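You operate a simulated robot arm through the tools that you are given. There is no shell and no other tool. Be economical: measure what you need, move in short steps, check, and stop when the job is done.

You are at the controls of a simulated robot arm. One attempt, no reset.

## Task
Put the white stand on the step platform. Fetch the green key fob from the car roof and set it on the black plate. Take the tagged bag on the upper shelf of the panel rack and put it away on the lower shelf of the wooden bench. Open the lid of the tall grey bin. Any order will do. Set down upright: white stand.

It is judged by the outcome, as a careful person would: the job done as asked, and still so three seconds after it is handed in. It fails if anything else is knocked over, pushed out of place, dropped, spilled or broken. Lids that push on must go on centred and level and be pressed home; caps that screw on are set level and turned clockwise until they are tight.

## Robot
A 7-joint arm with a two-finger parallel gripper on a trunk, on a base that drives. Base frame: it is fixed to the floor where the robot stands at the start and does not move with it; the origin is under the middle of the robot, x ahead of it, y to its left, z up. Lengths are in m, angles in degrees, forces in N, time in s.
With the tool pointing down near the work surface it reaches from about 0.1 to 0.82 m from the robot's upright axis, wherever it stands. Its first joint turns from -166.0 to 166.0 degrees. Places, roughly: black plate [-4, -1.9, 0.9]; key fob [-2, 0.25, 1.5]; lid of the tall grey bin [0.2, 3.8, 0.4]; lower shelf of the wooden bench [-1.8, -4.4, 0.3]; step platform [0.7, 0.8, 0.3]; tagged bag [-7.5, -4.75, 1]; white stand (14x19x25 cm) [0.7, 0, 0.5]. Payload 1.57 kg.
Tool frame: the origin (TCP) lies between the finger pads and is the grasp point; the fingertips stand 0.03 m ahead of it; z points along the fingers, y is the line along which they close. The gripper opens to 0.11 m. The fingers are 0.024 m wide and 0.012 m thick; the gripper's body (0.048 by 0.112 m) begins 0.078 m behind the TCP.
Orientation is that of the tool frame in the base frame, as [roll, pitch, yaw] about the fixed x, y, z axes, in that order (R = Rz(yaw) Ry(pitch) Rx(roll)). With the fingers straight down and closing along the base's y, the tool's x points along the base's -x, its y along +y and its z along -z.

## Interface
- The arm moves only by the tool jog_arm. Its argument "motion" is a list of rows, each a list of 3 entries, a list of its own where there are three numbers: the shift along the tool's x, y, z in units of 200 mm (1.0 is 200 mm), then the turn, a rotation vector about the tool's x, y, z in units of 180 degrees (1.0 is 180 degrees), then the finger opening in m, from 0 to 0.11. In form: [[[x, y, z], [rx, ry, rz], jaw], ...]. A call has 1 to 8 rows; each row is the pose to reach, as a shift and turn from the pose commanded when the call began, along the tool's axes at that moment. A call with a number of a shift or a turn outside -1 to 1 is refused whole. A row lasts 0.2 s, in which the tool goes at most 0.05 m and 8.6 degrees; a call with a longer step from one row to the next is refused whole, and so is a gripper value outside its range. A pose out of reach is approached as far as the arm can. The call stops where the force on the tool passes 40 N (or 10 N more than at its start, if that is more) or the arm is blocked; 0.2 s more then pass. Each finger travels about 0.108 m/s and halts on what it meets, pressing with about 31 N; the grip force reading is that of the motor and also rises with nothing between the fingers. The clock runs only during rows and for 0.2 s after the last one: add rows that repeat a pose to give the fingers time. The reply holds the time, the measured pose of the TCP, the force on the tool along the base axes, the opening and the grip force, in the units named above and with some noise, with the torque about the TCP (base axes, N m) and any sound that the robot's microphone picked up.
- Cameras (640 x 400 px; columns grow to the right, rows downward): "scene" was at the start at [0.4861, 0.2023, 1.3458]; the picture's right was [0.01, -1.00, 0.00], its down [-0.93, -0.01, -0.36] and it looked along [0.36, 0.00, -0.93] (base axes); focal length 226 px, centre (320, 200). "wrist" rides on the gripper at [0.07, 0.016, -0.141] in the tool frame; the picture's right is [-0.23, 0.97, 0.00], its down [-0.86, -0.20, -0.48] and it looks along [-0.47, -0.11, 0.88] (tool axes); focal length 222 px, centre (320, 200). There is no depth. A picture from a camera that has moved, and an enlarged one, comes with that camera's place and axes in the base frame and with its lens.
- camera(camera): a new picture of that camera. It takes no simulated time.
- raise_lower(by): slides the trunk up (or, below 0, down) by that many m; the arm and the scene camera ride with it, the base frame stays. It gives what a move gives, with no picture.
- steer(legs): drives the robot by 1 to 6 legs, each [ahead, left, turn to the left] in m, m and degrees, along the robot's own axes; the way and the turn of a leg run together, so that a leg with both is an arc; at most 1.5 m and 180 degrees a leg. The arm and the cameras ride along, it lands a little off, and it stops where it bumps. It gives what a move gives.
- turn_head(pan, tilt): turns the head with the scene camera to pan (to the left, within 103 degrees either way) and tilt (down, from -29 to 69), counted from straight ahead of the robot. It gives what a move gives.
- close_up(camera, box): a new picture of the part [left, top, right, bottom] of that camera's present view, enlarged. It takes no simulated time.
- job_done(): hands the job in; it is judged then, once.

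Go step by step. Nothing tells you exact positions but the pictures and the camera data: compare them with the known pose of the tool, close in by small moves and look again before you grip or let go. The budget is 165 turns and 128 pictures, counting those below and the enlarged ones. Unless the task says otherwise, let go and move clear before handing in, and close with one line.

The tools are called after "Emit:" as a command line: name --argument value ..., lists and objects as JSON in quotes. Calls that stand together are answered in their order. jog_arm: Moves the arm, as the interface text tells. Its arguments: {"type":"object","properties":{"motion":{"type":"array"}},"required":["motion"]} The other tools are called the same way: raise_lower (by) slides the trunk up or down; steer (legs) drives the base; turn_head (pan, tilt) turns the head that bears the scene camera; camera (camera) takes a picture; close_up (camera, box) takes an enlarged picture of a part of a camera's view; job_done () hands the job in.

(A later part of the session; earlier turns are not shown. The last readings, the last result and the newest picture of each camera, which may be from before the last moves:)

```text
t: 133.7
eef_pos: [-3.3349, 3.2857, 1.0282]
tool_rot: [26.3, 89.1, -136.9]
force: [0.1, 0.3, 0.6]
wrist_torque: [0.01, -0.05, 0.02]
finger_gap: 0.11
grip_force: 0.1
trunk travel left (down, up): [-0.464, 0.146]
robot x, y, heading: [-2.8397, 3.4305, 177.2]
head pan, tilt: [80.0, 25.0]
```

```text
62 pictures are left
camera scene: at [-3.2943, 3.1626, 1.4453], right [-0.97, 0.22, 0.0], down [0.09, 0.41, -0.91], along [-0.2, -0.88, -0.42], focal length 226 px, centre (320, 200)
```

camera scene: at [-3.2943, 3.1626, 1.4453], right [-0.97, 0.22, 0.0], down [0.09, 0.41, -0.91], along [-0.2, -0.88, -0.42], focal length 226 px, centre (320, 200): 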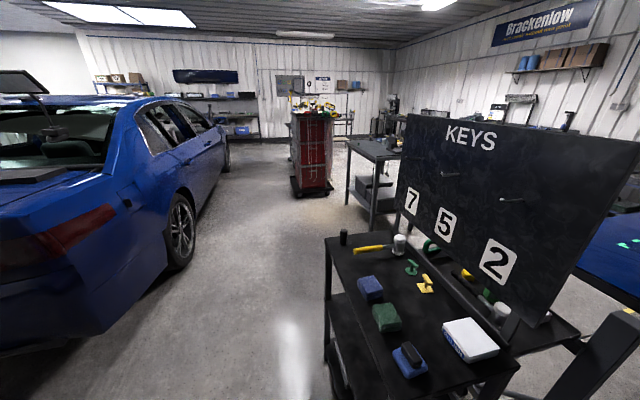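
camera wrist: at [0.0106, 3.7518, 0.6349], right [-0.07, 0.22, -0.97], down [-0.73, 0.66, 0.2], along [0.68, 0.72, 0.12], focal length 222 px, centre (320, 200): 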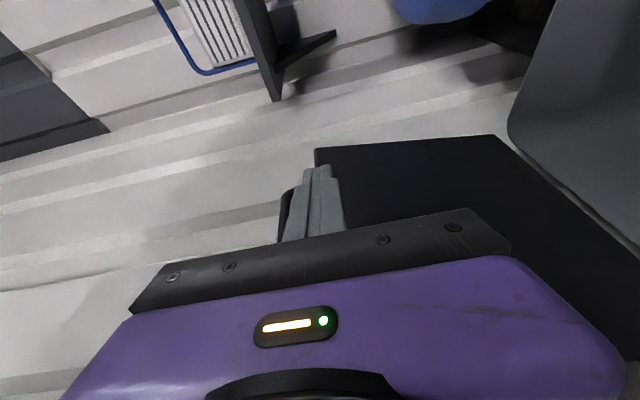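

The robot was blocked, probably by the wheel stop by the door. I'll back off, turn to face -y and look down the far side of the car.

Emit:
steer --legs '[[-0.15, 0.1, 0], [0, 0, 92.8]]'

Emit:
turn_head --pan 25 --tilt 30

Emit:
camera --camera "scene"

```text
t: 139.2
eef_pos: [-2.5084, 2.8418, 1.0278]
tool_rot: [26.3, 89.1, -42.0]
force: [-0.6, 0.5, -0.9]
wrist_torque: [0.0, 0.02, -0.01]
finger_gap: 0.11
grip_force: 0.0
trunk travel left (down, up): [-0.464, 0.146]
robot x, y, heading: [-2.6939, 3.3173, -88.0]
head pan, tilt: [80.0, 25.0]
```

```text
t: 140.4
eef_pos: [-2.5087, 2.8421, 1.0277]
tool_rot: [26.5, 89.1, -41.9]
force: [0.6, -0.9, 0.6]
wrist_torque: [-0.03, 0.02, 0.04]
finger_gap: 0.1099
grip_force: 0.0
trunk travel left (down, up): [-0.464, 0.146]
robot x, y, heading: [-2.6965, 3.3237, -87.8]
head pan, tilt: [25.0, 30.0]
```

```text
61 pictures are left
camera scene: at [-2.434, 2.8226, 1.4373], right [-0.89, -0.46, 0.0], down [-0.23, 0.44, -0.87], along [0.4, -0.77, -0.5], focal length 226 px, centre (320, 200)
```

scene: 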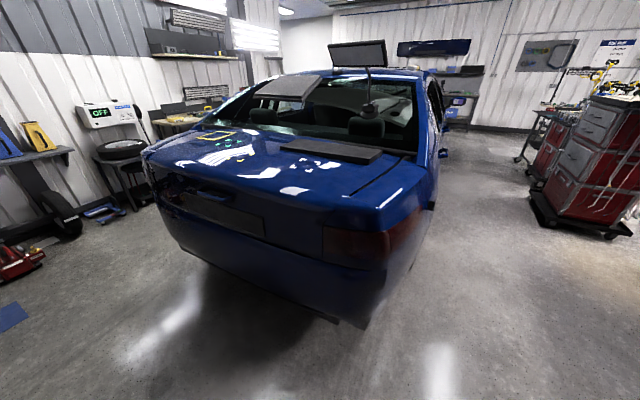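

Emit:
steer --legs '[[1.3, -0.2, -2.2]]'

Emit:
turn_head --pan 45 --tilt 20

Emit:
camera --camera "scene"

```text
t: 147.0
eef_pos: [-2.6816, 1.5513, 1.0288]
tool_rot: [26.4, 89.1, -43.1]
force: [0.5, -0.7, 0.2]
wrist_torque: [-0.02, -0.02, 0.03]
finger_gap: 0.1101
grip_force: 0.0
trunk travel left (down, up): [-0.464, 0.146]
robot x, y, heading: [-2.8567, 2.0317, -89.2]
head pan, tilt: [25.0, 30.0]
```

```text
t: 147.8
eef_pos: [-2.6818, 1.5511, 1.0294]
tool_rot: [26.5, 89.0, -43.1]
force: [-0.3, -0.9, 0.1]
wrist_torque: [0.0, 0.02, 0.01]
finger_gap: 0.11
grip_force: 0.0
trunk travel left (down, up): [-0.464, 0.146]
robot x, y, heading: [-2.8557, 2.0312, -89.5]
head pan, tilt: [45.0, 20.0]
```

```text
60 pictures are left
camera scene: at [-2.5805, 1.5474, 1.4533], right [-0.7, -0.72, 0.0], down [-0.25, 0.24, -0.94], along [0.67, -0.65, -0.34], focal length 226 px, centre (320, 200)
```

scene: 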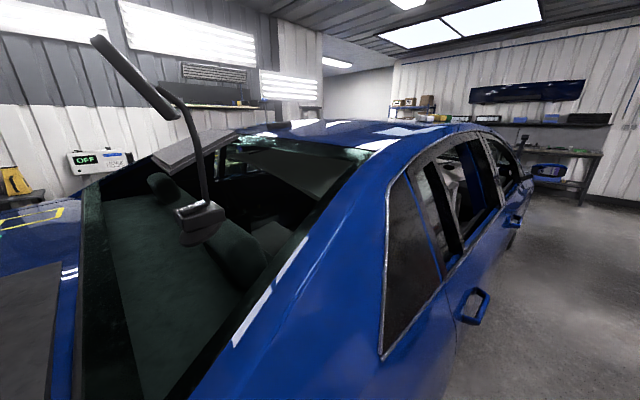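

Emit:
raise_lower --by 0.14

Emit:
steer --legs '[[1.4, 0, 0]]'

Emit:
turn_head --pan 100 --tilt 25

Emit:
camera --camera "scene"

```text
t: 149.5
eef_pos: [-2.6823, 1.5515, 1.1679]
tool_rot: [26.5, 89.1, -43.0]
force: [0.0, -0.2, 0.7]
wrist_torque: [0.0, 0.01, 0.0]
finger_gap: 0.1101
grip_force: 0.0
trunk travel left (down, up): [-0.604, 0.006]
robot x, y, heading: [-2.8591, 2.0367, -89.2]
head pan, tilt: [45.0, 20.0]
```

```text
t: 156.5
eef_pos: [-2.6936, 0.1258, 1.1694]
tool_rot: [26.4, 89.0, -44.8]
force: [0.7, -0.2, -0.4]
wrist_torque: [0.0, -0.01, 0.01]
finger_gap: 0.1097
grip_force: 0.0
trunk travel left (down, up): [-0.604, 0.006]
robot x, y, heading: [-2.8599, 0.6163, -90.6]
head pan, tilt: [45.0, 20.0]
```

```text
t: 157.8
eef_pos: [-2.6947, 0.1259, 1.1691]
tool_rot: [26.7, 89.1, -44.4]
force: [0.0, -0.2, 0.5]
wrist_torque: [0.02, -0.01, 0.01]
finger_gap: 0.1098
grip_force: 0.0
trunk travel left (down, up): [-0.604, 0.006]
robot x, y, heading: [-2.8557, 0.6166, -90.9]
head pan, tilt: [100.0, 25.0]
```

```text
59 pictures are left
camera scene: at [-2.5665, 0.2003, 1.5853], right [0.16, -0.99, 0.0], down [-0.42, -0.07, -0.91], along [0.89, 0.15, -0.42], focal length 226 px, centre (320, 200)
```

scene: 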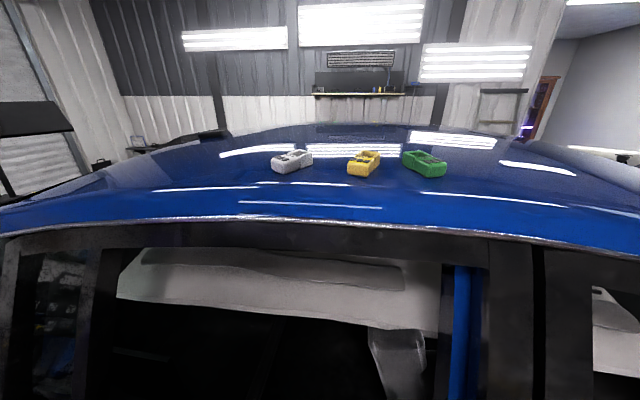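

Three fobs sit on the roof, white, yellow and green. Green is at about (-2.05,0.05,1.45). I'll move away, turn to face the car and line up with the green one.

Emit:
steer --legs '[[0.3, -0.25, 0], [0, 0, 90.6]]'

Emit:
turn_head --pan -10 --tilt 30

Emit:
camera --camera "scene"

```text
t: 164.1
eef_pos: [-2.6256, 0.4995, 1.1675]
tool_rot: [26.5, 89.1, 48.4]
force: [-0.4, -0.2, -0.2]
wrist_torque: [0.0, -0.01, 0.0]
finger_gap: 0.11
grip_force: 0.2
trunk travel left (down, up): [-0.604, 0.006]
robot x, y, heading: [-3.1063, 0.316, 2.4]
head pan, tilt: [100.0, 25.0]
```

```text
t: 166.0
eef_pos: [-2.6259, 0.5004, 1.1675]
tool_rot: [26.5, 89.0, 48.4]
force: [-0.3, 0.5, 0.4]
wrist_torque: [0.02, 0.04, 0.02]
finger_gap: 0.11
grip_force: 0.0
trunk travel left (down, up): [-0.604, 0.006]
robot x, y, heading: [-3.1029, 0.3147, 2.0]
head pan, tilt: [-10.0, 30.0]
```

```text
58 pictures are left
camera scene: at [-2.5925, 0.5197, 1.5773], right [-0.14, -0.99, 0.0], down [-0.5, 0.07, -0.87], along [0.86, -0.12, -0.5], focal length 226 px, centre (320, 200)
```

scene: 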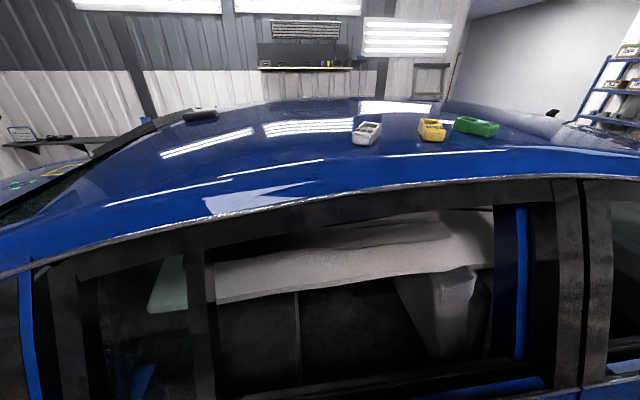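

Triangulated: the green fob is at about (-2.08, 0.06, 1.46). I'll raise the arm and pitch the tool to point down while clear of the car.

Emit:
jog_arm --motion '[[[-0.2, 0, 0], [0.03, 0, 0], 0.11], [[-0.4, 0, 0], [0.06, 0, 0], 0.11], [[-0.6, 0, 0], [0.09, 0, 0], 0.11], [[-0.8, 0, 0], [0.12, 0, 0], 0.11], [[-1.0, 0, 0], [0.12, 0, 0], 0.11]]'

Emit:
jog_arm --motion '[[[-0.2, 0, 0], [0, 0.045, 0], 0.11], [[-0.4, 0, 0], [0, 0.09, 0], 0.11], [[-0.6, 0, 0], [0, 0.135, 0], 0.11], [[-0.8, 0, 0], [0, 0.18, 0], 0.11], [[-1.0, 0, 0], [0, 0.225, 0], 0.11]]'

Emit:
jog_arm --motion '[[[0, 0, 0], [0, 0.045, 0], 0.11], [[0, 0, 0], [0, 0.09, 0], 0.11], [[0, 0, 0], [0, 0.135, 0], 0.11], [[0, 0, 0], [0, 0.18, 0], 0.11], [[0, 0, 0], [0, 0.225, 0], 0.11]]'

```text
t: 167.2
eef_pos: [-2.6565, 0.5664, 1.3286]
tool_rot: [44.1, 89.0, 44.2]
force: [-1.0, 0.5, 0.0]
wrist_torque: [-0.01, 0.0, 0.02]
finger_gap: 0.1101
grip_force: 0.1
out of reach, approached as far as the arm can: row 1, 2, 3, 4, 5
trunk travel left (down, up): [-0.604, 0.006]
robot x, y, heading: [-3.1049, 0.3153, 2.3]
head pan, tilt: [-10.0, 30.0]
```

```text
t: 167.9
eef_pos: [-2.669, 0.5839, 1.3989]
tool_rot: [176.1, 70.4, 175.8]
force: [-30.2, -1.3, -42.7]
wrist_torque: [1.49, -5.72, -0.83]
finger_gap: 0.1101
grip_force: 0.1
out of reach, approached as far as the arm can: row 1, 2
trunk travel left (down, up): [-0.604, 0.006]
robot x, y, heading: [-3.1031, 0.3129, 2.1]
head pan, tilt: [-10.0, 30.0]
stopped in row 3: the force on the tool passed its limit at 258 N (the readings are from after the stop); the commanded pose is now the measured one
```

```text
t: 168.1
eef_pos: [-2.6682, 0.5853, 1.3976]
tool_rot: [176.2, 69.4, 176.0]
force: [-6.5, 0.0, -12.6]
wrist_torque: [0.34, -1.52, -0.18]
finger_gap: 0.1098
grip_force: 0.1
trunk travel left (down, up): [-0.604, 0.006]
robot x, y, heading: [-3.1021, 0.3124, 2.1]
head pan, tilt: [-10.0, 30.0]
stopped in row 1: the force on the tool passed its limit at 109 N (the readings are from after the stop); the commanded pose is now the measured one
```

The gripper bumped the robot's own head. I'll move down and to the right, away from the head, before raising again.

Emit:
jog_arm --motion '[[[0.15, 0, 0], [0, 0, 0], 0.11], [[0.35, 0, 0], [0, 0, 0], 0.11], [[0.55, 0, 0], [0, 0, 0], 0.11]]'

Emit:
jog_arm --motion '[[[0, -0.24, 0], [0, 0, 0], 0.11], [[0, -0.48, 0], [0, 0, 0], 0.11], [[0, -0.72, 0], [0, 0, 0], 0.11], [[0, -0.96, 0], [0, 0, 0], 0.11]]'

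Emit:
jog_arm --motion '[[[0, -0.24, 0], [0, 0, 0], 0.11], [[0, -0.48, 0], [0, 0, 0], 0.11], [[0, -0.72, 0], [0, 0, 0], 0.11], [[0, -0.96, 0], [0, 0, 0], 0.11]]'

Emit:
turn_head --pan -60 --tilt 40

Emit:
camera --camera "scene"

```text
t: 168.9
eef_pos: [-2.7058, 0.59, 1.2955]
tool_rot: [176.2, 69.4, 175.9]
force: [-0.1, 0.0, 0.0]
wrist_torque: [0.03, 0.01, -0.02]
finger_gap: 0.1105
grip_force: 0.1
trunk travel left (down, up): [-0.604, 0.006]
robot x, y, heading: [-3.1071, 0.3133, 2.0]
head pan, tilt: [-10.0, 30.0]
```

```text
t: 169.9
eef_pos: [-2.7967, 0.4513, 1.2404]
tool_rot: [176.2, 69.5, 175.7]
force: [0.2, 0.0, -0.5]
wrist_torque: [0.01, -0.03, -0.03]
finger_gap: 0.1103
grip_force: 0.0
out of reach, approached as far as the arm can: row 1, 2, 3, 4
trunk travel left (down, up): [-0.604, 0.006]
robot x, y, heading: [-3.1085, 0.3122, 2.0]
head pan, tilt: [-10.0, 30.0]
```

```text
t: 170.9
eef_pos: [-2.8146, 0.2596, 1.2271]
tool_rot: [176.0, 69.6, 175.7]
force: [-0.3, 0.8, 0.2]
wrist_torque: [-0.01, -0.06, -0.02]
finger_gap: 0.11
grip_force: 0.0
out of reach, approached as far as the arm can: row 1, 2, 3, 4
trunk travel left (down, up): [-0.604, 0.006]
robot x, y, heading: [-3.1064, 0.318, 1.9]
head pan, tilt: [-10.0, 30.0]
```

```text
t: 172.1
eef_pos: [-2.814, 0.2584, 1.2249]
tool_rot: [176.2, 69.5, 175.9]
force: [0.2, 0.1, 0.0]
wrist_torque: [0.02, -0.01, 0.01]
finger_gap: 0.11
grip_force: 0.1
trunk travel left (down, up): [-0.604, 0.006]
robot x, y, heading: [-3.1062, 0.3126, 2.3]
head pan, tilt: [-60.0, 40.0]
```

```text
57 pictures are left
camera scene: at [-2.6368, 0.46, 1.562], right [-0.85, -0.53, 0.0], down [-0.34, 0.54, -0.77], along [0.41, -0.65, -0.64], focal length 226 px, centre (320, 200)
```

scene: 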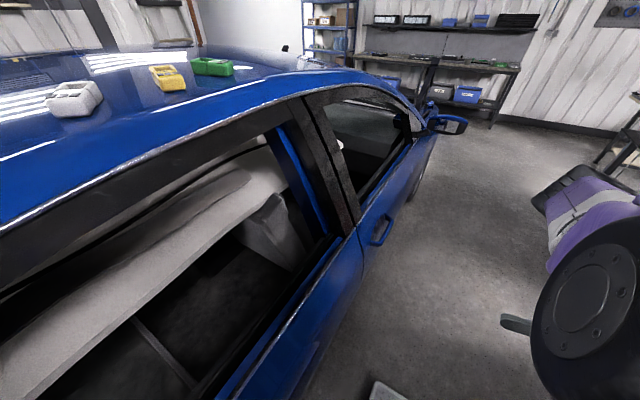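

Emit:
jog_arm --motion '[[[-0.08, -0.1, 0.2], [0, 0, 0], 0.11], [[-0.2, -0.2, 0.35], [0, 0, 0], 0.11], [[-0.4, -0.3, 0.45], [0, 0, 0], 0.11], [[-0.6, -0.35, 0.5], [0, 0, 0], 0.11], [[-0.8, -0.4, 0.5], [0, 0, 0], 0.11]]'

Emit:
camera --camera "scene"

```text
t: 173.3
eef_pos: [-2.8029, 0.2205, 1.2329]
tool_rot: [176.2, 69.4, 175.9]
force: [0.3, -0.5, 1.3]
wrist_torque: [-0.03, 0.0, -0.01]
finger_gap: 0.1099
grip_force: 0.1
out of reach, approached as far as the arm can: row 1, 2, 3, 4, 5
trunk travel left (down, up): [-0.604, 0.006]
robot x, y, heading: [-3.1009, 0.3129, 2.3]
head pan, tilt: [-60.0, 40.0]
```

```text
56 pictures are left
camera scene: at [-2.6362, 0.4599, 1.5617], right [-0.85, -0.53, 0.0], down [-0.34, 0.54, -0.77], along [0.41, -0.65, -0.64], focal length 226 px, centre (320, 200)
```

scene: 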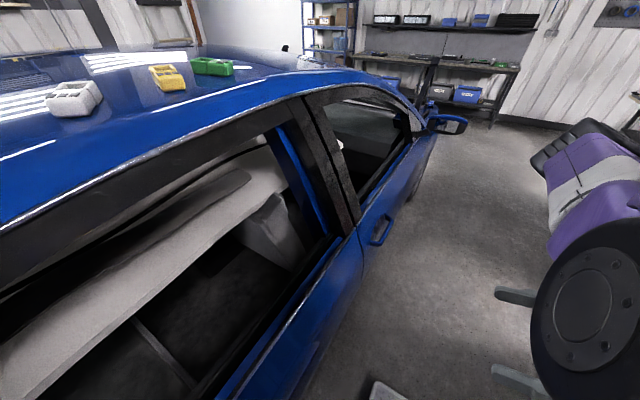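

The arm is near a joint limit here. I'll lower it and pitch straight down first, then raise it in the tool-down posture.

Emit:
jog_arm --motion '[[[0.1, 0.15, 0], [0, 0, 0], 0.11], [[0.2, 0.35, 0.1], [0, 0, 0], 0.11], [[0.35, 0.5, 0.2], [0, 0, 0], 0.11], [[0.5, 0.6, 0.3], [0, 0, 0], 0.11], [[0.65, 0.65, 0.4], [0, 0, 0], 0.11]]'

Emit:
jog_arm --motion '[[[0, 0, 0], [0, 0.045, 0], 0.11], [[0, 0, 0], [0, 0.09, 0], 0.11], [[0, 0, 0], [0, 0.135, 0], 0.11], [[0, 0, 0], [0, 0.18, 0], 0.11], [[0, 0, 0], [0, 0.225, 0], 0.11], [[0, 0, 0], [0, 0.27, 0], 0.11], [[0, 0, 0], [0, 0.315, 0], 0.11], [[0, 0, 0], [0, 0.36, 0], 0.11]]'

```text
t: 174.5
eef_pos: [-2.7733, 0.3579, 1.0807]
tool_rot: [176.2, 69.4, 176.0]
force: [-0.3, 0.3, 0.0]
wrist_torque: [0.0, 0.01, -0.01]
finger_gap: 0.1099
grip_force: 0.1
trunk travel left (down, up): [-0.604, 0.006]
robot x, y, heading: [-3.1035, 0.3148, 2.1]
head pan, tilt: [-60.0, 40.0]
```

```text
t: 176.3
eef_pos: [-2.7851, 0.4645, 0.937]
tool_rot: [178.8, 4.5, 179.3]
force: [-0.1, 1.1, -0.2]
wrist_torque: [-0.07, 0.04, -0.02]
finger_gap: 0.1101
grip_force: 0.2
out of reach, approached as far as the arm can: row 2, 3, 4, 5, 6, 7, 8
trunk travel left (down, up): [-0.604, 0.006]
robot x, y, heading: [-3.106, 0.3099, 2.1]
head pan, tilt: [-60.0, 40.0]
```

Emit:
jog_arm --motion '[[[-0.2, -0.1, -0.08], [0, 0, 0], 0.11], [[-0.4, -0.2, -0.16], [0, 0, 0], 0.11], [[-0.6, -0.3, -0.24], [0, 0, 0], 0.11], [[-0.8, -0.4, -0.32], [0, 0, 0], 0.11], [[-1.0, -0.5, -0.4], [0, 0, 0], 0.11], [[-1.0, -0.6, -0.6], [0, 0, 0], 0.11], [[-1.0, -0.7, -0.8], [0, 0, 0], 0.11], [[-1.0, -0.8, -1.0], [0, 0, 0], 0.11]]'

Emit:
jog_arm --motion '[[[-0.1, 0, -0.2], [0, 0, 0], 0.11], [[-0.2, 0, -0.4], [0, 0, 0], 0.11], [[-0.3, -0.1, -0.6], [0, 0, 0], 0.11], [[-0.4, -0.2, -0.8], [0, 0, 0], 0.11], [[-0.5, -0.3, -1.0], [0, 0, 0], 0.11]]'

Emit:
camera --camera "scene"

```text
t: 178.1
eef_pos: [-2.5023, 0.2761, 1.1433]
tool_rot: [178.6, 4.5, 179.5]
force: [0.3, 0.3, 0.0]
wrist_torque: [-0.05, -0.02, 0.0]
finger_gap: 0.1099
grip_force: 0.1
out of reach, approached as far as the arm can: row 1, 2, 3, 4, 5, 6, 7, 8
trunk travel left (down, up): [-0.604, 0.006]
robot x, y, heading: [-3.1021, 0.3179, 2.2]
head pan, tilt: [-60.0, 40.0]
```

```text
t: 179.3
eef_pos: [-2.4235, 0.213, 1.3371]
tool_rot: [178.5, 4.8, 179.5]
force: [0.2, -0.2, -0.5]
wrist_torque: [-0.02, -0.02, 0.01]
finger_gap: 0.1097
grip_force: 0.1
out of reach, approached as far as the arm can: row 5
trunk travel left (down, up): [-0.604, 0.006]
robot x, y, heading: [-3.1027, 0.3133, 2.3]
head pan, tilt: [-60.0, 40.0]
```

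```text
55 pictures are left
camera scene: at [-2.6369, 0.4601, 1.5619], right [-0.85, -0.53, 0.0], down [-0.34, 0.54, -0.77], along [0.41, -0.65, -0.64], focal length 226 px, centre (320, 200)
```

scene: 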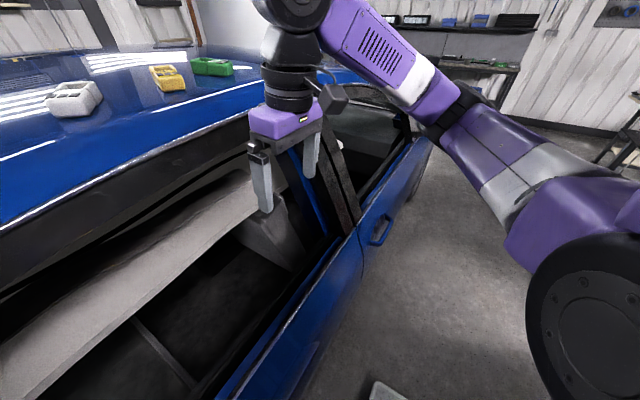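

Emit:
jog_arm --motion '[[[0.08, 0, -0.2], [0, 0, 0], 0.11], [[0.16, 0, -0.4], [0, 0, 0], 0.11], [[0.24, 0, -0.6], [0, 0, 0], 0.11], [[0.32, 0, -0.8], [0, 0, 0], 0.11], [[0.4, 0, -1.0], [0, 0, 0], 0.11]]'

Emit:
camera --camera "scene"

```text
t: 180.5
eef_pos: [-2.5131, 0.2025, 1.3439]
tool_rot: [178.4, 4.8, 179.4]
force: [-0.2, -0.8, 0.5]
wrist_torque: [-0.04, 0.0, 0.01]
finger_gap: 0.11
grip_force: 0.0
out of reach, approached as far as the arm can: row 1, 2, 3, 4, 5
trunk travel left (down, up): [-0.604, 0.006]
robot x, y, heading: [-3.1027, 0.3117, 2.2]
head pan, tilt: [-60.0, 40.0]
```

```text
54 pictures are left
camera scene: at [-2.6372, 0.4599, 1.5621], right [-0.85, -0.53, 0.0], down [-0.34, 0.54, -0.77], along [0.41, -0.65, -0.64], focal length 226 px, centre (320, 200)
```

scene: 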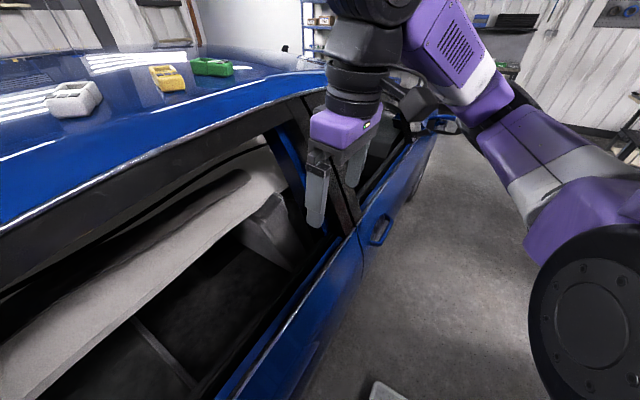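

Tool-down height is limited here, so a ~45° forward tilt will gain height. I'll pitch the tool forward while rising.

Emit:
jog_arm --motion '[[[0, 0, -0.1], [0, -0.045, 0], 0.11], [[-0.05, -0.05, -0.2], [0, -0.09, 0], 0.11], [[-0.1, -0.1, -0.3], [0, -0.135, 0], 0.11], [[-0.15, -0.15, -0.45], [0, -0.18, 0], 0.11], [[-0.2, -0.2, -0.6], [0, -0.225, 0], 0.11], [[-0.25, -0.2, -0.8], [0, -0.25, 0], 0.11], [[-0.25, -0.2, -1.0], [0, -0.27, 0], 0.11]]'

Emit:
camera --camera "scene"

Emit:
camera --camera "wrist"

```text
t: 182.3
eef_pos: [-2.4471, 0.1547, 1.4638]
tool_rot: [176.6, 46.9, 179.2]
force: [0.2, 0.5, -0.4]
wrist_torque: [-0.03, 0.02, 0.0]
finger_gap: 0.1099
grip_force: 0.1
out of reach, approached as far as the arm can: row 6, 7
trunk travel left (down, up): [-0.604, 0.006]
robot x, y, heading: [-3.1064, 0.3157, 2.1]
head pan, tilt: [-60.0, 40.0]
stopped in row 7: the arm was blocked; the commanded pose is now the measured one
```

```text
53 pictures are left
camera scene: at [-2.6368, 0.46, 1.5619], right [-0.85, -0.53, 0.0], down [-0.34, 0.54, -0.77], along [0.41, -0.65, -0.64], focal length 226 px, centre (320, 200)
```

scene: 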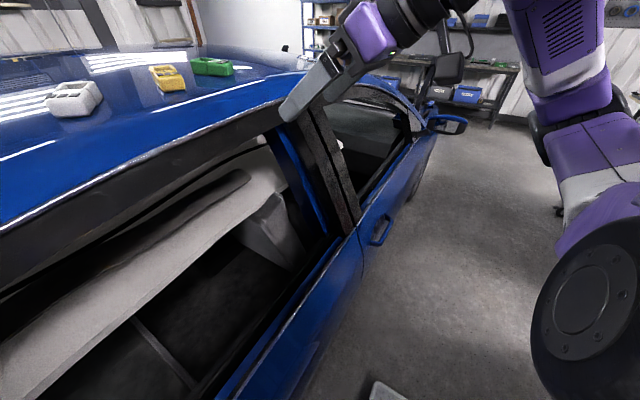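

```text
52 pictures are left
camera wrist: at [-2.5992, 0.164, 1.5099], right [0.13, 0.97, 0.21], down [0.24, -0.23, 0.94], along [0.96, -0.07, -0.26], focal length 222 px, centre (320, 200)
```

wrist: 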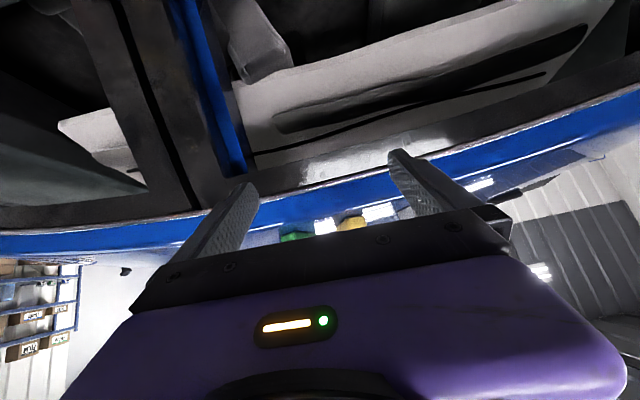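

Emit:
jog_arm --motion '[[[-0.1, -0.05, 0.0], [0, 0, 0], 0.11], [[-0.2, -0.1, 0.0], [0, 0, 0], 0.11], [[-0.32, -0.15, 0.02], [0, 0, 0], 0.11], [[-0.45, -0.2, 0.06], [0, 0, 0], 0.11], [[-0.6, -0.25, 0.125], [0, 0, 0], 0.11]]'

Emit:
camera --camera "wrist"

```text
t: 183.5
eef_pos: [-2.3489, 0.1036, 1.5308]
tool_rot: [176.7, 47.1, 179.2]
force: [-0.2, -0.3, 0.7]
wrist_torque: [-0.02, -0.01, 0.01]
finger_gap: 0.11
grip_force: 0.0
trunk travel left (down, up): [-0.604, 0.006]
robot x, y, heading: [-3.1053, 0.3129, 2.4]
head pan, tilt: [-60.0, 40.0]
```

```text
51 pictures are left
camera wrist: at [-2.4998, 0.1127, 1.5779], right [0.13, 0.97, 0.2], down [0.24, -0.23, 0.94], along [0.96, -0.07, -0.26], focal length 222 px, centre (320, 200)
```

wrist: 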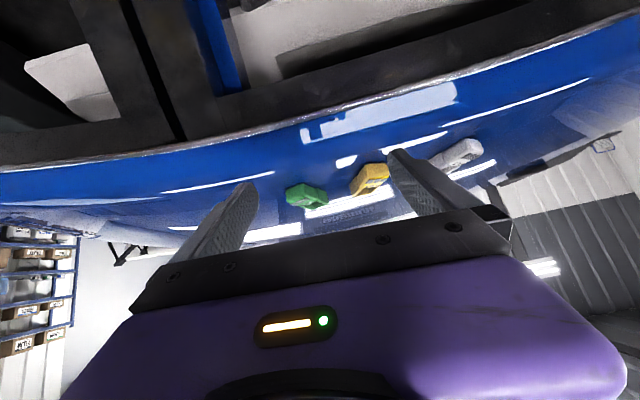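

Emit:
close_up --camera "wrist" --box '[260, 150, 420, 250]'

Emit:
close_up --camera "scene" --box '[130, 40, 290, 110]'

```text
4.00 times, centred on (340, 200) of wrist
camera zoom: at [-2.4998, 0.1127, 1.5779], right [0.13, 0.97, 0.2], down [0.24, -0.23, 0.94], along [0.96, -0.07, -0.26], focal length 888 px, centre (240, 200)
```

zoom: 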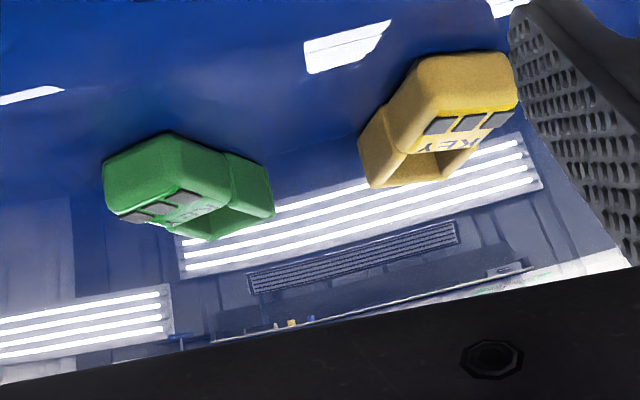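

```text
4.00 times, centred on (210, 75) of scene
camera zoom: at [-2.6372, 0.4599, 1.562], right [-0.85, -0.53, 0.0], down [-0.34, 0.54, -0.77], along [0.41, -0.65, -0.64], focal length 906 px, centre (760, 700)
```

zoom: 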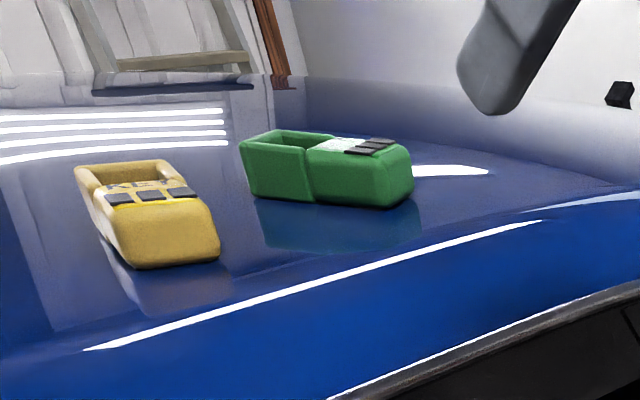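

The green fob's long axis is turned about 35° from +x toward +y. I'll yaw the tool to match and then drive a little closer.

Emit:
jog_arm --motion '[[[0, 0, 0], [-0.03, 0, -0.028], 0.11], [[0, 0, 0], [-0.06, 0, -0.056], 0.11], [[0, 0, 0], [-0.09, 0, -0.084], 0.11], [[0, 0, 0], [-0.12, 0, -0.112], 0.11]]'

Emit:
steer --legs '[[0.12, 0, -2.2]]'

Emit:
camera --camera "wrist"

```text
t: 184.5
eef_pos: [-2.3469, 0.1033, 1.5333]
tool_rot: [177.2, 48.1, -150.9]
force: [-0.2, 0.4, -0.2]
wrist_torque: [-0.04, 0.0, -0.01]
finger_gap: 0.1104
grip_force: 0.1
trunk travel left (down, up): [-0.604, 0.006]
robot x, y, heading: [-3.0981, 0.3151, 2.0]
head pan, tilt: [-60.0, 40.0]
```

```text
t: 185.8
eef_pos: [-2.2363, 0.0778, 1.5335]
tool_rot: [177.2, 48.1, -153.1]
force: [0.7, -0.1, 0.1]
wrist_torque: [-0.03, 0.01, -0.03]
finger_gap: 0.1102
grip_force: 0.2
trunk travel left (down, up): [-0.604, 0.006]
robot x, y, heading: [-2.9832, 0.3148, 0.5]
head pan, tilt: [-60.0, 40.0]
```

```text
48 pictures are left
camera wrist: at [-2.3764, 0.0172, 1.577], right [-0.34, 0.92, 0.2], down [0.3, -0.1, 0.95], along [0.89, 0.38, -0.24], focal length 222 px, centre (320, 200)
```

wrist: 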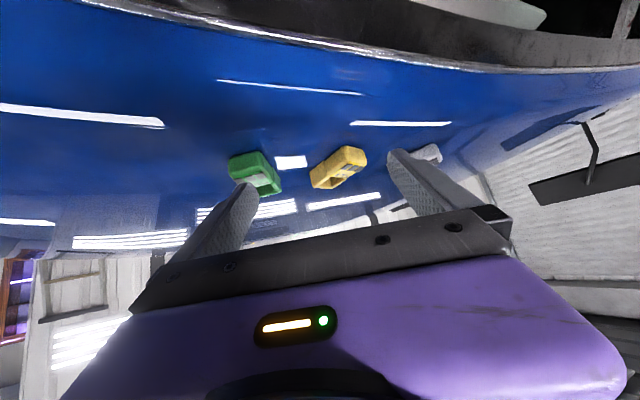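

The tool is aligned with the fob, which is at about (-2.11, 0.056). I'll shift the base right and forward for reach, then look again.

Emit:
steer --legs '[[0, -0.2, 0], [0.1, 0, 0]]'

Emit:
camera --camera "wrist"

```text
t: 188.1
eef_pos: [-2.1353, -0.1219, 1.5341]
tool_rot: [177.2, 48.0, -153.0]
force: [0.0, 0.5, 0.2]
wrist_torque: [0.0, 0.04, -0.03]
finger_gap: 0.1096
grip_force: 0.2
trunk travel left (down, up): [-0.604, 0.006]
robot x, y, heading: [-2.881, 0.1195, -0.2]
head pan, tilt: [-60.0, 40.0]
```

```text
47 pictures are left
camera wrist: at [-2.2751, -0.182, 1.5771], right [-0.34, 0.92, 0.2], down [0.3, -0.1, 0.95], along [0.89, 0.38, -0.24], focal length 222 px, centre (320, 200)
```

wrist: 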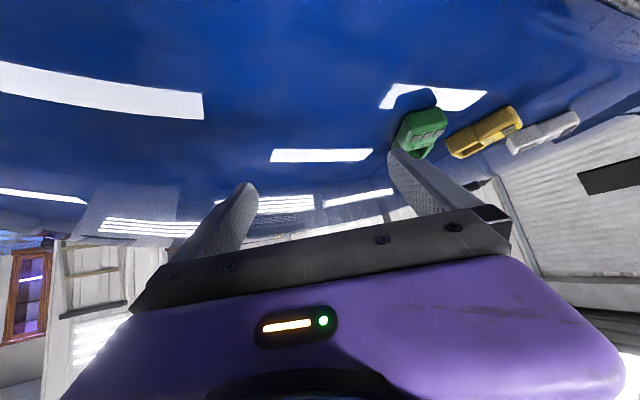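

Emit:
jog_arm --motion '[[[-0.04, 0.2, 0.05], [0, 0, 0], 0.11], [[-0.08, 0.4, 0.1], [0, 0, 0], 0.11], [[-0.12, 0.55, 0.2], [0, 0, 0], 0.11], [[-0.16, 0.68, 0.278], [0, 0, 0], 0.11]]'

Emit:
camera --camera "wrist"

```text
t: 189.1
eef_pos: [-2.1447, 0.0311, 1.523]
tool_rot: [177.1, 48.1, -153.2]
force: [-0.1, 1.0, 0.9]
wrist_torque: [0.02, -0.02, -0.01]
finger_gap: 0.1101
grip_force: 0.1
trunk travel left (down, up): [-0.604, 0.006]
robot x, y, heading: [-2.8819, 0.1173, -0.1]
head pan, tilt: [-60.0, 40.0]
```

```text
46 pictures are left
camera wrist: at [-2.2865, -0.0293, 1.5669], right [-0.34, 0.92, 0.2], down [0.3, -0.1, 0.95], along [0.89, 0.38, -0.24], focal length 222 px, centre (320, 200)
```

wrist: 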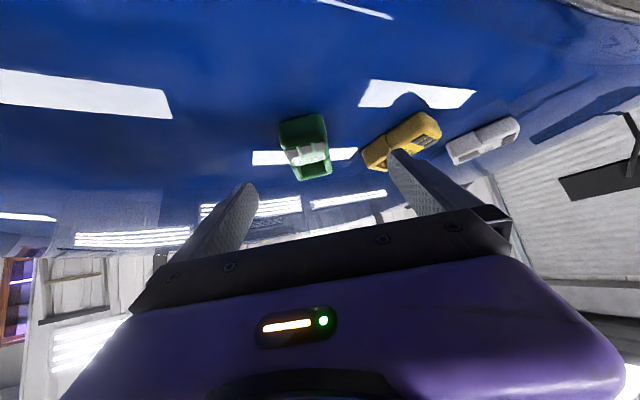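

The fob is nearly centred. I'll correct about 1 cm, narrow the jaws to 85 mm to stay clear of the yellow fob, and go down in small steps.

Emit:
jog_arm --motion '[[[0.02, -0.03, 0], [0, 0, 0], 0.085], [[0.04, -0.0525, 0.05], [0, 0, 0], 0.085], [[0.04, -0.0525, 0.15], [0, 0, 0], 0.085], [[0.04, -0.0525, 0.2], [0, 0, 0], 0.085]]'

Emit:
camera --camera "wrist"

```text
t: 190.1
eef_pos: [-2.1188, 0.0333, 1.4919]
tool_rot: [177.3, 48.1, -153.1]
force: [-0.2, 0.1, 0.3]
wrist_torque: [0.01, 0.01, 0.0]
finger_gap: 0.0849
grip_force: 0.0
trunk travel left (down, up): [-0.604, 0.006]
robot x, y, heading: [-2.8822, 0.1153, -0.0]
head pan, tilt: [-60.0, 40.0]
```

```text
45 pictures are left
camera wrist: at [-2.2591, -0.0282, 1.5348], right [-0.34, 0.92, 0.2], down [0.3, -0.1, 0.95], along [0.89, 0.38, -0.24], focal length 222 px, centre (320, 200)
```

wrist: 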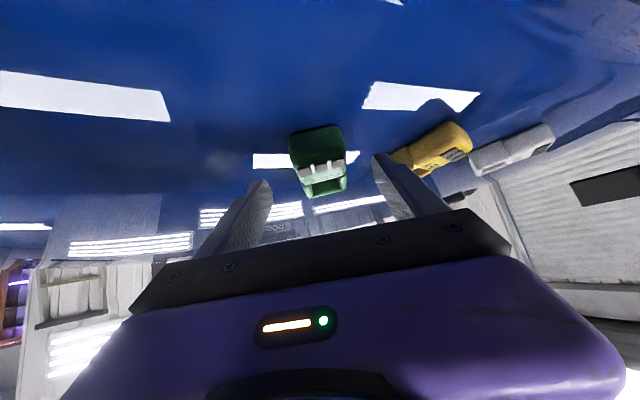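

Emit:
jog_arm --motion '[[[0.015, 0, 0.03], [0, 0, 0], 0.085], [[0.03, 0, 0.07], [0, 0, 0], 0.085], [[0.04, 0, 0.1], [0, 0, 0], 0.085]]'

Emit:
close_up --camera "wrist" --box '[220, 80, 420, 230]'

```text
t: 190.9
eef_pos: [-2.1117, 0.0377, 1.4729]
tool_rot: [177.3, 48.2, -153.1]
force: [-0.2, -0.4, -0.2]
wrist_torque: [-0.01, 0.03, -0.01]
finger_gap: 0.0848
grip_force: 0.2
trunk travel left (down, up): [-0.604, 0.006]
robot x, y, heading: [-2.8816, 0.1184, 0.1]
head pan, tilt: [-60.0, 40.0]
```

```text
2.67 times, centred on (320, 155) of wrist
camera zoom: at [-2.2514, -0.0236, 1.5157], right [-0.34, 0.92, 0.2], down [0.3, -0.1, 0.95], along [0.89, 0.38, -0.24], focal length 592 px, centre (320, 320)
```

zoom: 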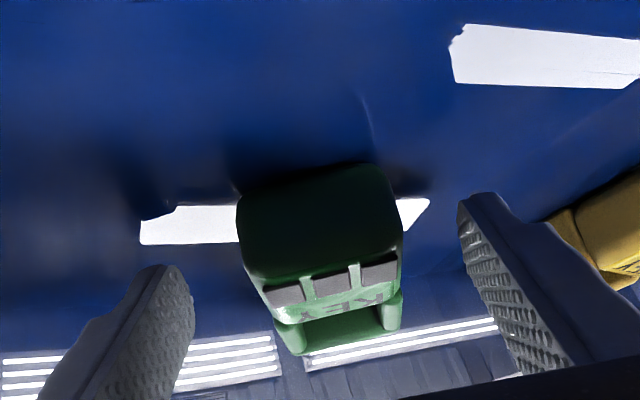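

The tips are still level with the fob's top, so I'll advance about 2 cm more along the tool.

Emit:
jog_arm --motion '[[[0, 0, 0.04], [0, 0, 0], 0.085], [[0, 0, 0.08], [0, 0, 0], 0.085], [[0.01, 0, 0.1], [0, 0, 0], 0.085]]'

Emit:
close_up --camera "wrist" --box '[220, 80, 420, 230]'

```text
t: 191.6
eef_pos: [-2.1015, 0.0397, 1.4673]
tool_rot: [177.8, 48.7, -153.0]
force: [-6.5, -1.8, 11.3]
wrist_torque: [-0.44, -0.2, -0.34]
finger_gap: 0.0831
grip_force: 0.1
trunk travel left (down, up): [-0.604, 0.006]
robot x, y, heading: [-2.8825, 0.1172, -0.2]
head pan, tilt: [-60.0, 40.0]
stopped in row 3: the force on the tool passed its limit at 57 N (the readings are from after the stop); the commanded pose is now the measured one
```

```text
2.67 times, centred on (320, 155) of wrist
camera zoom: at [-2.2429, -0.0197, 1.508], right [-0.33, 0.92, 0.2], down [0.29, -0.1, 0.95], along [0.9, 0.37, -0.23], focal length 592 px, centre (320, 320)
```

zoom: 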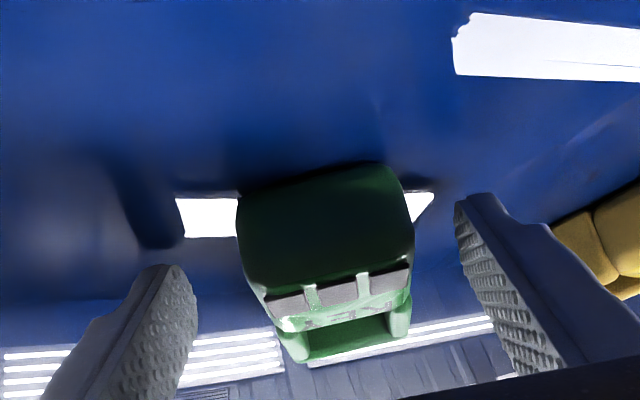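

The fingertips touch the roof beside the fob. I'll lift 3 mm and close.

Emit:
jog_arm --motion '[[[-0.012, 0, -0.01], [0, 0, 0], 0.085], [[-0.012, 0, -0.01], [0, 0, 0], 0.06], [[-0.012, 0, -0.01], [0, 0, 0], 0.04], [[-0.012, 0, -0.01], [0, 0, 0], 0.02], [[-0.012, 0, -0.01], [0, 0, 0], 0.02], [[-0.012, 0, -0.01], [0, 0, 0], 0.02]]'

Emit:
close_up --camera "wrist" --box '[220, 80, 420, 230]'

```text
t: 193.0
eef_pos: [-2.1011, 0.0415, 1.4668]
tool_rot: [177.7, 48.5, -153.2]
force: [-0.9, -0.9, -0.7]
wrist_torque: [-0.01, -0.02, -0.02]
finger_gap: 0.045
grip_force: 31.4
trunk travel left (down, up): [-0.604, 0.006]
robot x, y, heading: [-2.8835, 0.116, -0.3]
head pan, tilt: [-60.0, 40.0]
```

```text
2.67 times, centred on (320, 155) of wrist
camera zoom: at [-2.2415, -0.0197, 1.5095], right [-0.33, 0.92, 0.2], down [0.29, -0.1, 0.95], along [0.9, 0.37, -0.24], focal length 592 px, centre (320, 320)
```

zoom: 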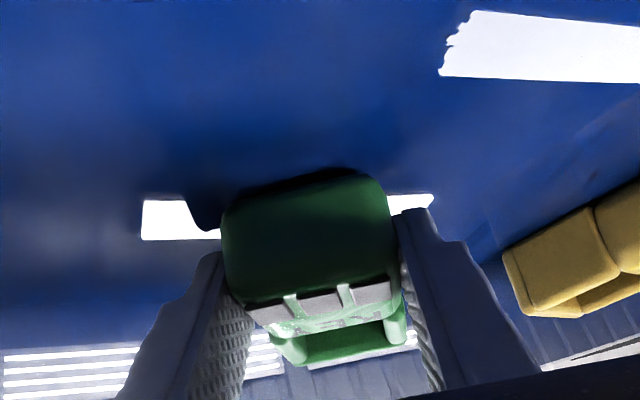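

Gripped at 45 mm. Lift off the roof.

Emit:
jog_arm --motion '[[[-0.07, 0, -0.07], [0, 0, 0], 0.02], [[-0.15, 0, -0.14], [0, 0, 0], 0.02], [[-0.22, 0, -0.2], [0, 0, 0], 0.02], [[-0.22, 0, -0.2], [0, 0, 0], 0.02]]'

Emit:
camera --camera "wrist"

```text
t: 194.0
eef_pos: [-2.1017, 0.0385, 1.5272]
tool_rot: [177.6, 48.6, -153.1]
force: [0.3, 0.0, -0.1]
wrist_torque: [0.0, 0.01, -0.01]
finger_gap: 0.0452
grip_force: 30.7
trunk travel left (down, up): [-0.604, 0.006]
robot x, y, heading: [-2.8805, 0.1154, 0.0]
head pan, tilt: [-60.0, 40.0]
```

```text
41 pictures are left
camera wrist: at [-2.2422, -0.022, 1.569], right [-0.33, 0.92, 0.2], down [0.29, -0.1, 0.95], along [0.9, 0.37, -0.24], focal length 222 px, centre (320, 200)
```

wrist: 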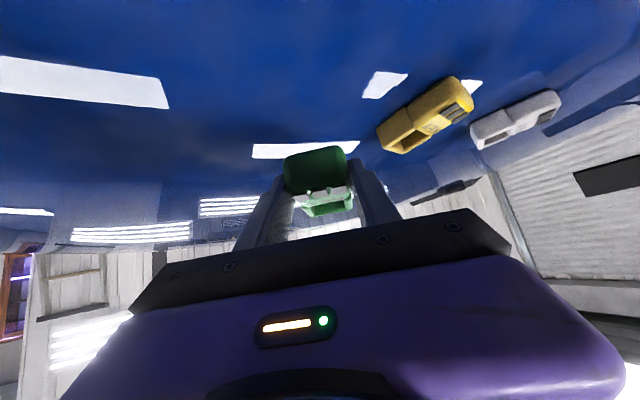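

Fob secured. I'll back away from the car, turn right and look for the black plate.

Emit:
steer --legs '[[-0.45, 0, 0], [0, 0, -110]]'

Emit:
turn_head --pan 0 --tilt 25

Emit:
camera --camera "scene"

```text
t: 196.3
eef_pos: [-2.4542, 0.04, 1.5271]
tool_rot: [177.7, 48.6, -152.8]
force: [0.4, -0.7, -0.2]
wrist_torque: [0.03, 0.06, 0.04]
finger_gap: 0.0455
grip_force: 30.6
trunk travel left (down, up): [-0.604, 0.006]
robot x, y, heading: [-3.2347, 0.1192, 0.1]
head pan, tilt: [-60.0, 40.0]
stopped in leg 1: the robot was blocked; the commanded pose is now the measured one
```

```text
t: 197.6
eef_pos: [-2.4545, 0.0399, 1.5283]
tool_rot: [177.7, 48.7, -152.9]
force: [0.0, -0.8, -1.3]
wrist_torque: [0.0, 0.04, -0.02]
finger_gap: 0.0449
grip_force: 30.4
trunk travel left (down, up): [-0.604, 0.006]
robot x, y, heading: [-3.2367, 0.1162, 0.0]
head pan, tilt: [0.0, 25.0]
```

```text
40 pictures are left
camera scene: at [-2.7147, 0.321, 1.5852], right [0.0, -1.0, 0.0], down [-0.42, 0.0, -0.91], along [0.91, 0.0, -0.42], focal length 226 px, centre (320, 200)
```

scene: 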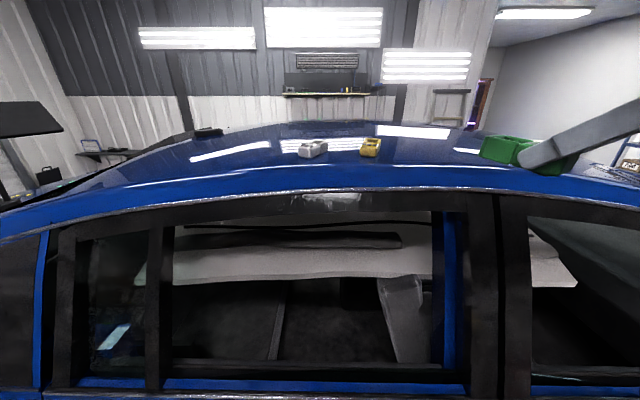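

Something behind stopped me, probably a table. I'll move slightly off it and look right and behind.

Emit:
steer --legs '[[0.06, 0, 0]]'

Emit:
turn_head --pan -103 --tilt 30

Emit:
camera --camera "scene"

Emit:
turn_head --pan 103 --tilt 30

Emit:
camera --camera "scene"

```text
t: 198.5
eef_pos: [-2.3935, 0.0405, 1.5256]
tool_rot: [177.7, 48.5, -153.0]
force: [0.2, 0.4, -0.9]
wrist_torque: [0.02, 0.03, 0.03]
finger_gap: 0.0456
grip_force: 30.8
trunk travel left (down, up): [-0.604, 0.006]
robot x, y, heading: [-3.1747, 0.1142, 0.1]
head pan, tilt: [0.0, 25.0]
```

```text
t: 200.3
eef_pos: [-2.3937, 0.0412, 1.527]
tool_rot: [177.7, 48.6, -152.9]
force: [0.2, -0.2, -0.9]
wrist_torque: [-0.02, 0.04, -0.01]
finger_gap: 0.0454
grip_force: 31.3
trunk travel left (down, up): [-0.604, 0.006]
robot x, y, heading: [-3.1743, 0.1145, 0.3]
head pan, tilt: [-103.0, 30.0]
```

```text
39 pictures are left
camera scene: at [-2.7657, 0.2329, 1.5773], right [-0.98, 0.22, 0.0], down [0.11, 0.49, -0.87], along [-0.19, -0.84, -0.5], focal length 226 px, centre (320, 200)
```

scene: 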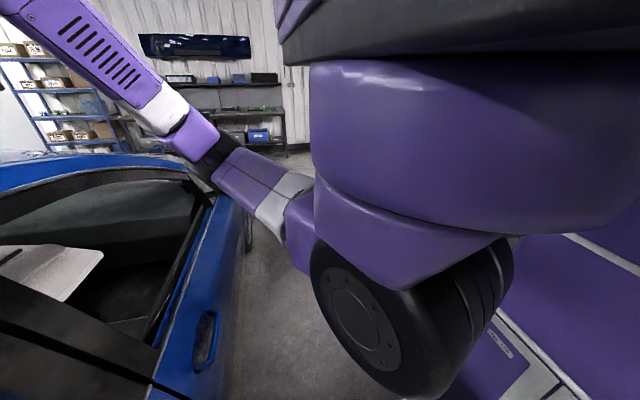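

```text
t: 203.3
eef_pos: [-2.3932, 0.0411, 1.5271]
tool_rot: [177.7, 48.6, -152.9]
force: [1.6, 0.8, -1.4]
wrist_torque: [-0.03, 0.03, 0.03]
finger_gap: 0.0453
grip_force: 30.4
trunk travel left (down, up): [-0.604, 0.006]
robot x, y, heading: [-3.1736, 0.1173, 0.4]
head pan, tilt: [103.0, 30.0]
```

```text
38 pictures are left
camera scene: at [-2.7665, 0.4092, 1.5773], right [0.97, 0.23, 0.0], down [0.11, -0.49, -0.87], along [-0.2, 0.84, -0.5], focal length 226 px, centre (320, 200)
```

scene: 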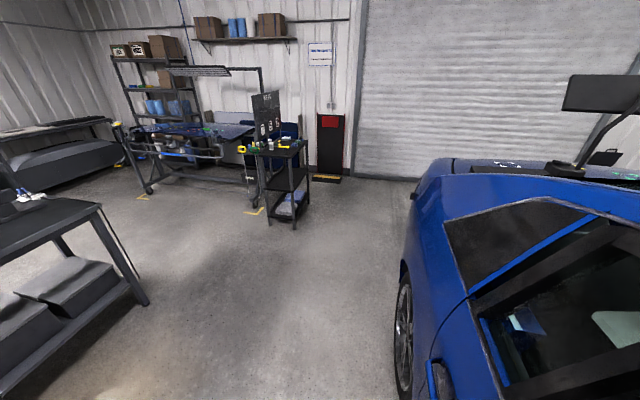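

The bump was likely the red tool chest behind. I'll edge forward, turn right 90° and look ahead.

Emit:
steer --legs '[[0.16, 0, 0], [0, 0, -90]]'

Emit:
turn_head --pan -30 --tilt 25

Emit:
camera --camera "scene"

```text
t: 208.6
eef_pos: [-3.1192, -0.6609, 1.5271]
tool_rot: [177.7, 48.6, 115.3]
force: [-0.3, 0.1, -0.8]
wrist_torque: [0.01, 0.04, 0.02]
finger_gap: 0.0452
grip_force: 30.6
trunk travel left (down, up): [-0.604, 0.006]
robot x, y, heading: [-3.0161, 0.1181, -91.5]
head pan, tilt: [103.0, 30.0]
```

```text
t: 210.8
eef_pos: [-3.1197, -0.6608, 1.5263]
tool_rot: [177.7, 48.6, 115.3]
force: [-0.1, 0.6, -0.4]
wrist_torque: [0.01, -0.01, 0.01]
finger_gap: 0.0451
grip_force: 31.2
trunk travel left (down, up): [-0.604, 0.006]
robot x, y, heading: [-3.0184, 0.1168, -91.7]
head pan, tilt: [-30.0, 25.0]
```

```text
37 pictures are left
camera scene: at [-2.8754, -0.3908, 1.5852], right [-0.85, 0.52, 0.0], down [0.22, 0.36, -0.91], along [-0.47, -0.77, -0.42], focal length 226 px, centre (320, 200)
```

scene: 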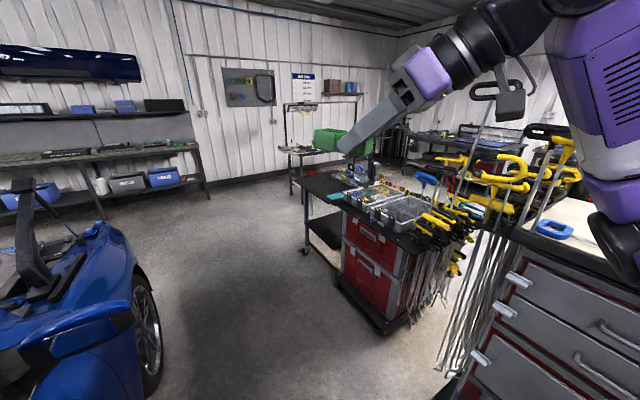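

I can see the red cart with a black side shelf at about (-4,-1.9), where the plate should be. I'll drive forward along the aisle and look again.

Emit:
steer --legs '[[1.5, 0.0, 1.5]]'

Emit:
turn_head --pan -70 --tilt 35

Emit:
camera --camera "scene"

```text
t: 218.1
eef_pos: [-3.106, -2.13, 1.5274]
tool_rot: [177.6, 48.6, 117.4]
force: [-0.3, -1.3, 0.0]
wrist_torque: [0.04, 0.01, 0.01]
finger_gap: 0.0455
grip_force: 31.3
trunk travel left (down, up): [-0.604, 0.006]
robot x, y, heading: [-3.0328, -1.3452, -89.7]
head pan, tilt: [-30.0, 25.0]
```

```text
t: 219.1
eef_pos: [-3.1055, -2.1287, 1.5277]
tool_rot: [177.8, 48.6, 117.4]
force: [-0.7, -0.7, -0.5]
wrist_torque: [0.01, 0.04, 0.01]
finger_gap: 0.0455
grip_force: 31.1
trunk travel left (down, up): [-0.604, 0.006]
robot x, y, heading: [-3.0286, -1.348, -89.6]
head pan, tilt: [-70.0, 35.0]
```

```text
36 pictures are left
camera scene: at [-2.9075, -1.8013, 1.5695], right [-0.35, 0.94, 0.0], down [0.54, 0.2, -0.82], along [-0.77, -0.29, -0.57], focal length 226 px, centre (320, 200)
```

scene: 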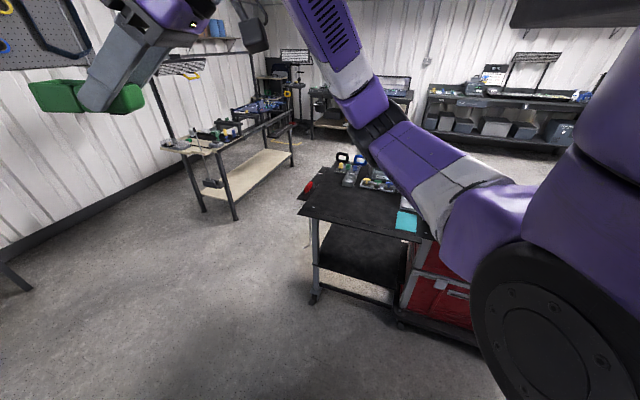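

Emit:
steer --legs '[[0.5, 0, 0], [0, 0, -90]]'

Emit:
turn_head --pan -12 --tilt 35

Emit:
camera --camera "scene"

```text
t: 225.9
eef_pos: [-3.8071, -1.7516, 1.5275]
tool_rot: [177.6, 48.5, 26.1]
force: [-0.1, -0.8, -1.2]
wrist_torque: [0.04, 0.0, 0.0]
finger_gap: 0.0449
grip_force: 30.4
trunk travel left (down, up): [-0.604, 0.006]
robot x, y, heading: [-3.0286, -1.8402, 179.1]
head pan, tilt: [-70.0, 35.0]
```

```text
t: 227.2
eef_pos: [-3.8076, -1.7517, 1.5285]
tool_rot: [177.8, 48.6, 26.1]
force: [0.3, 0.4, -0.6]
wrist_torque: [-0.02, 0.01, 0.03]
finger_gap: 0.0454
grip_force: 31.2
trunk travel left (down, up): [-0.604, 0.006]
robot x, y, heading: [-3.0273, -1.8456, 179.2]
head pan, tilt: [-12.0, 35.0]
```

```text
35 pictures are left
camera scene: at [-3.5395, -2.0148, 1.5695], right [0.22, 0.97, 0.0], down [0.56, -0.13, -0.82], along [-0.8, 0.18, -0.57], focal length 226 px, centre (320, 200)
```

scene: 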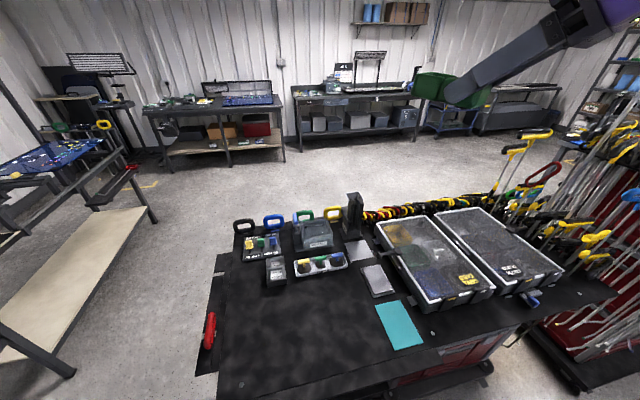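

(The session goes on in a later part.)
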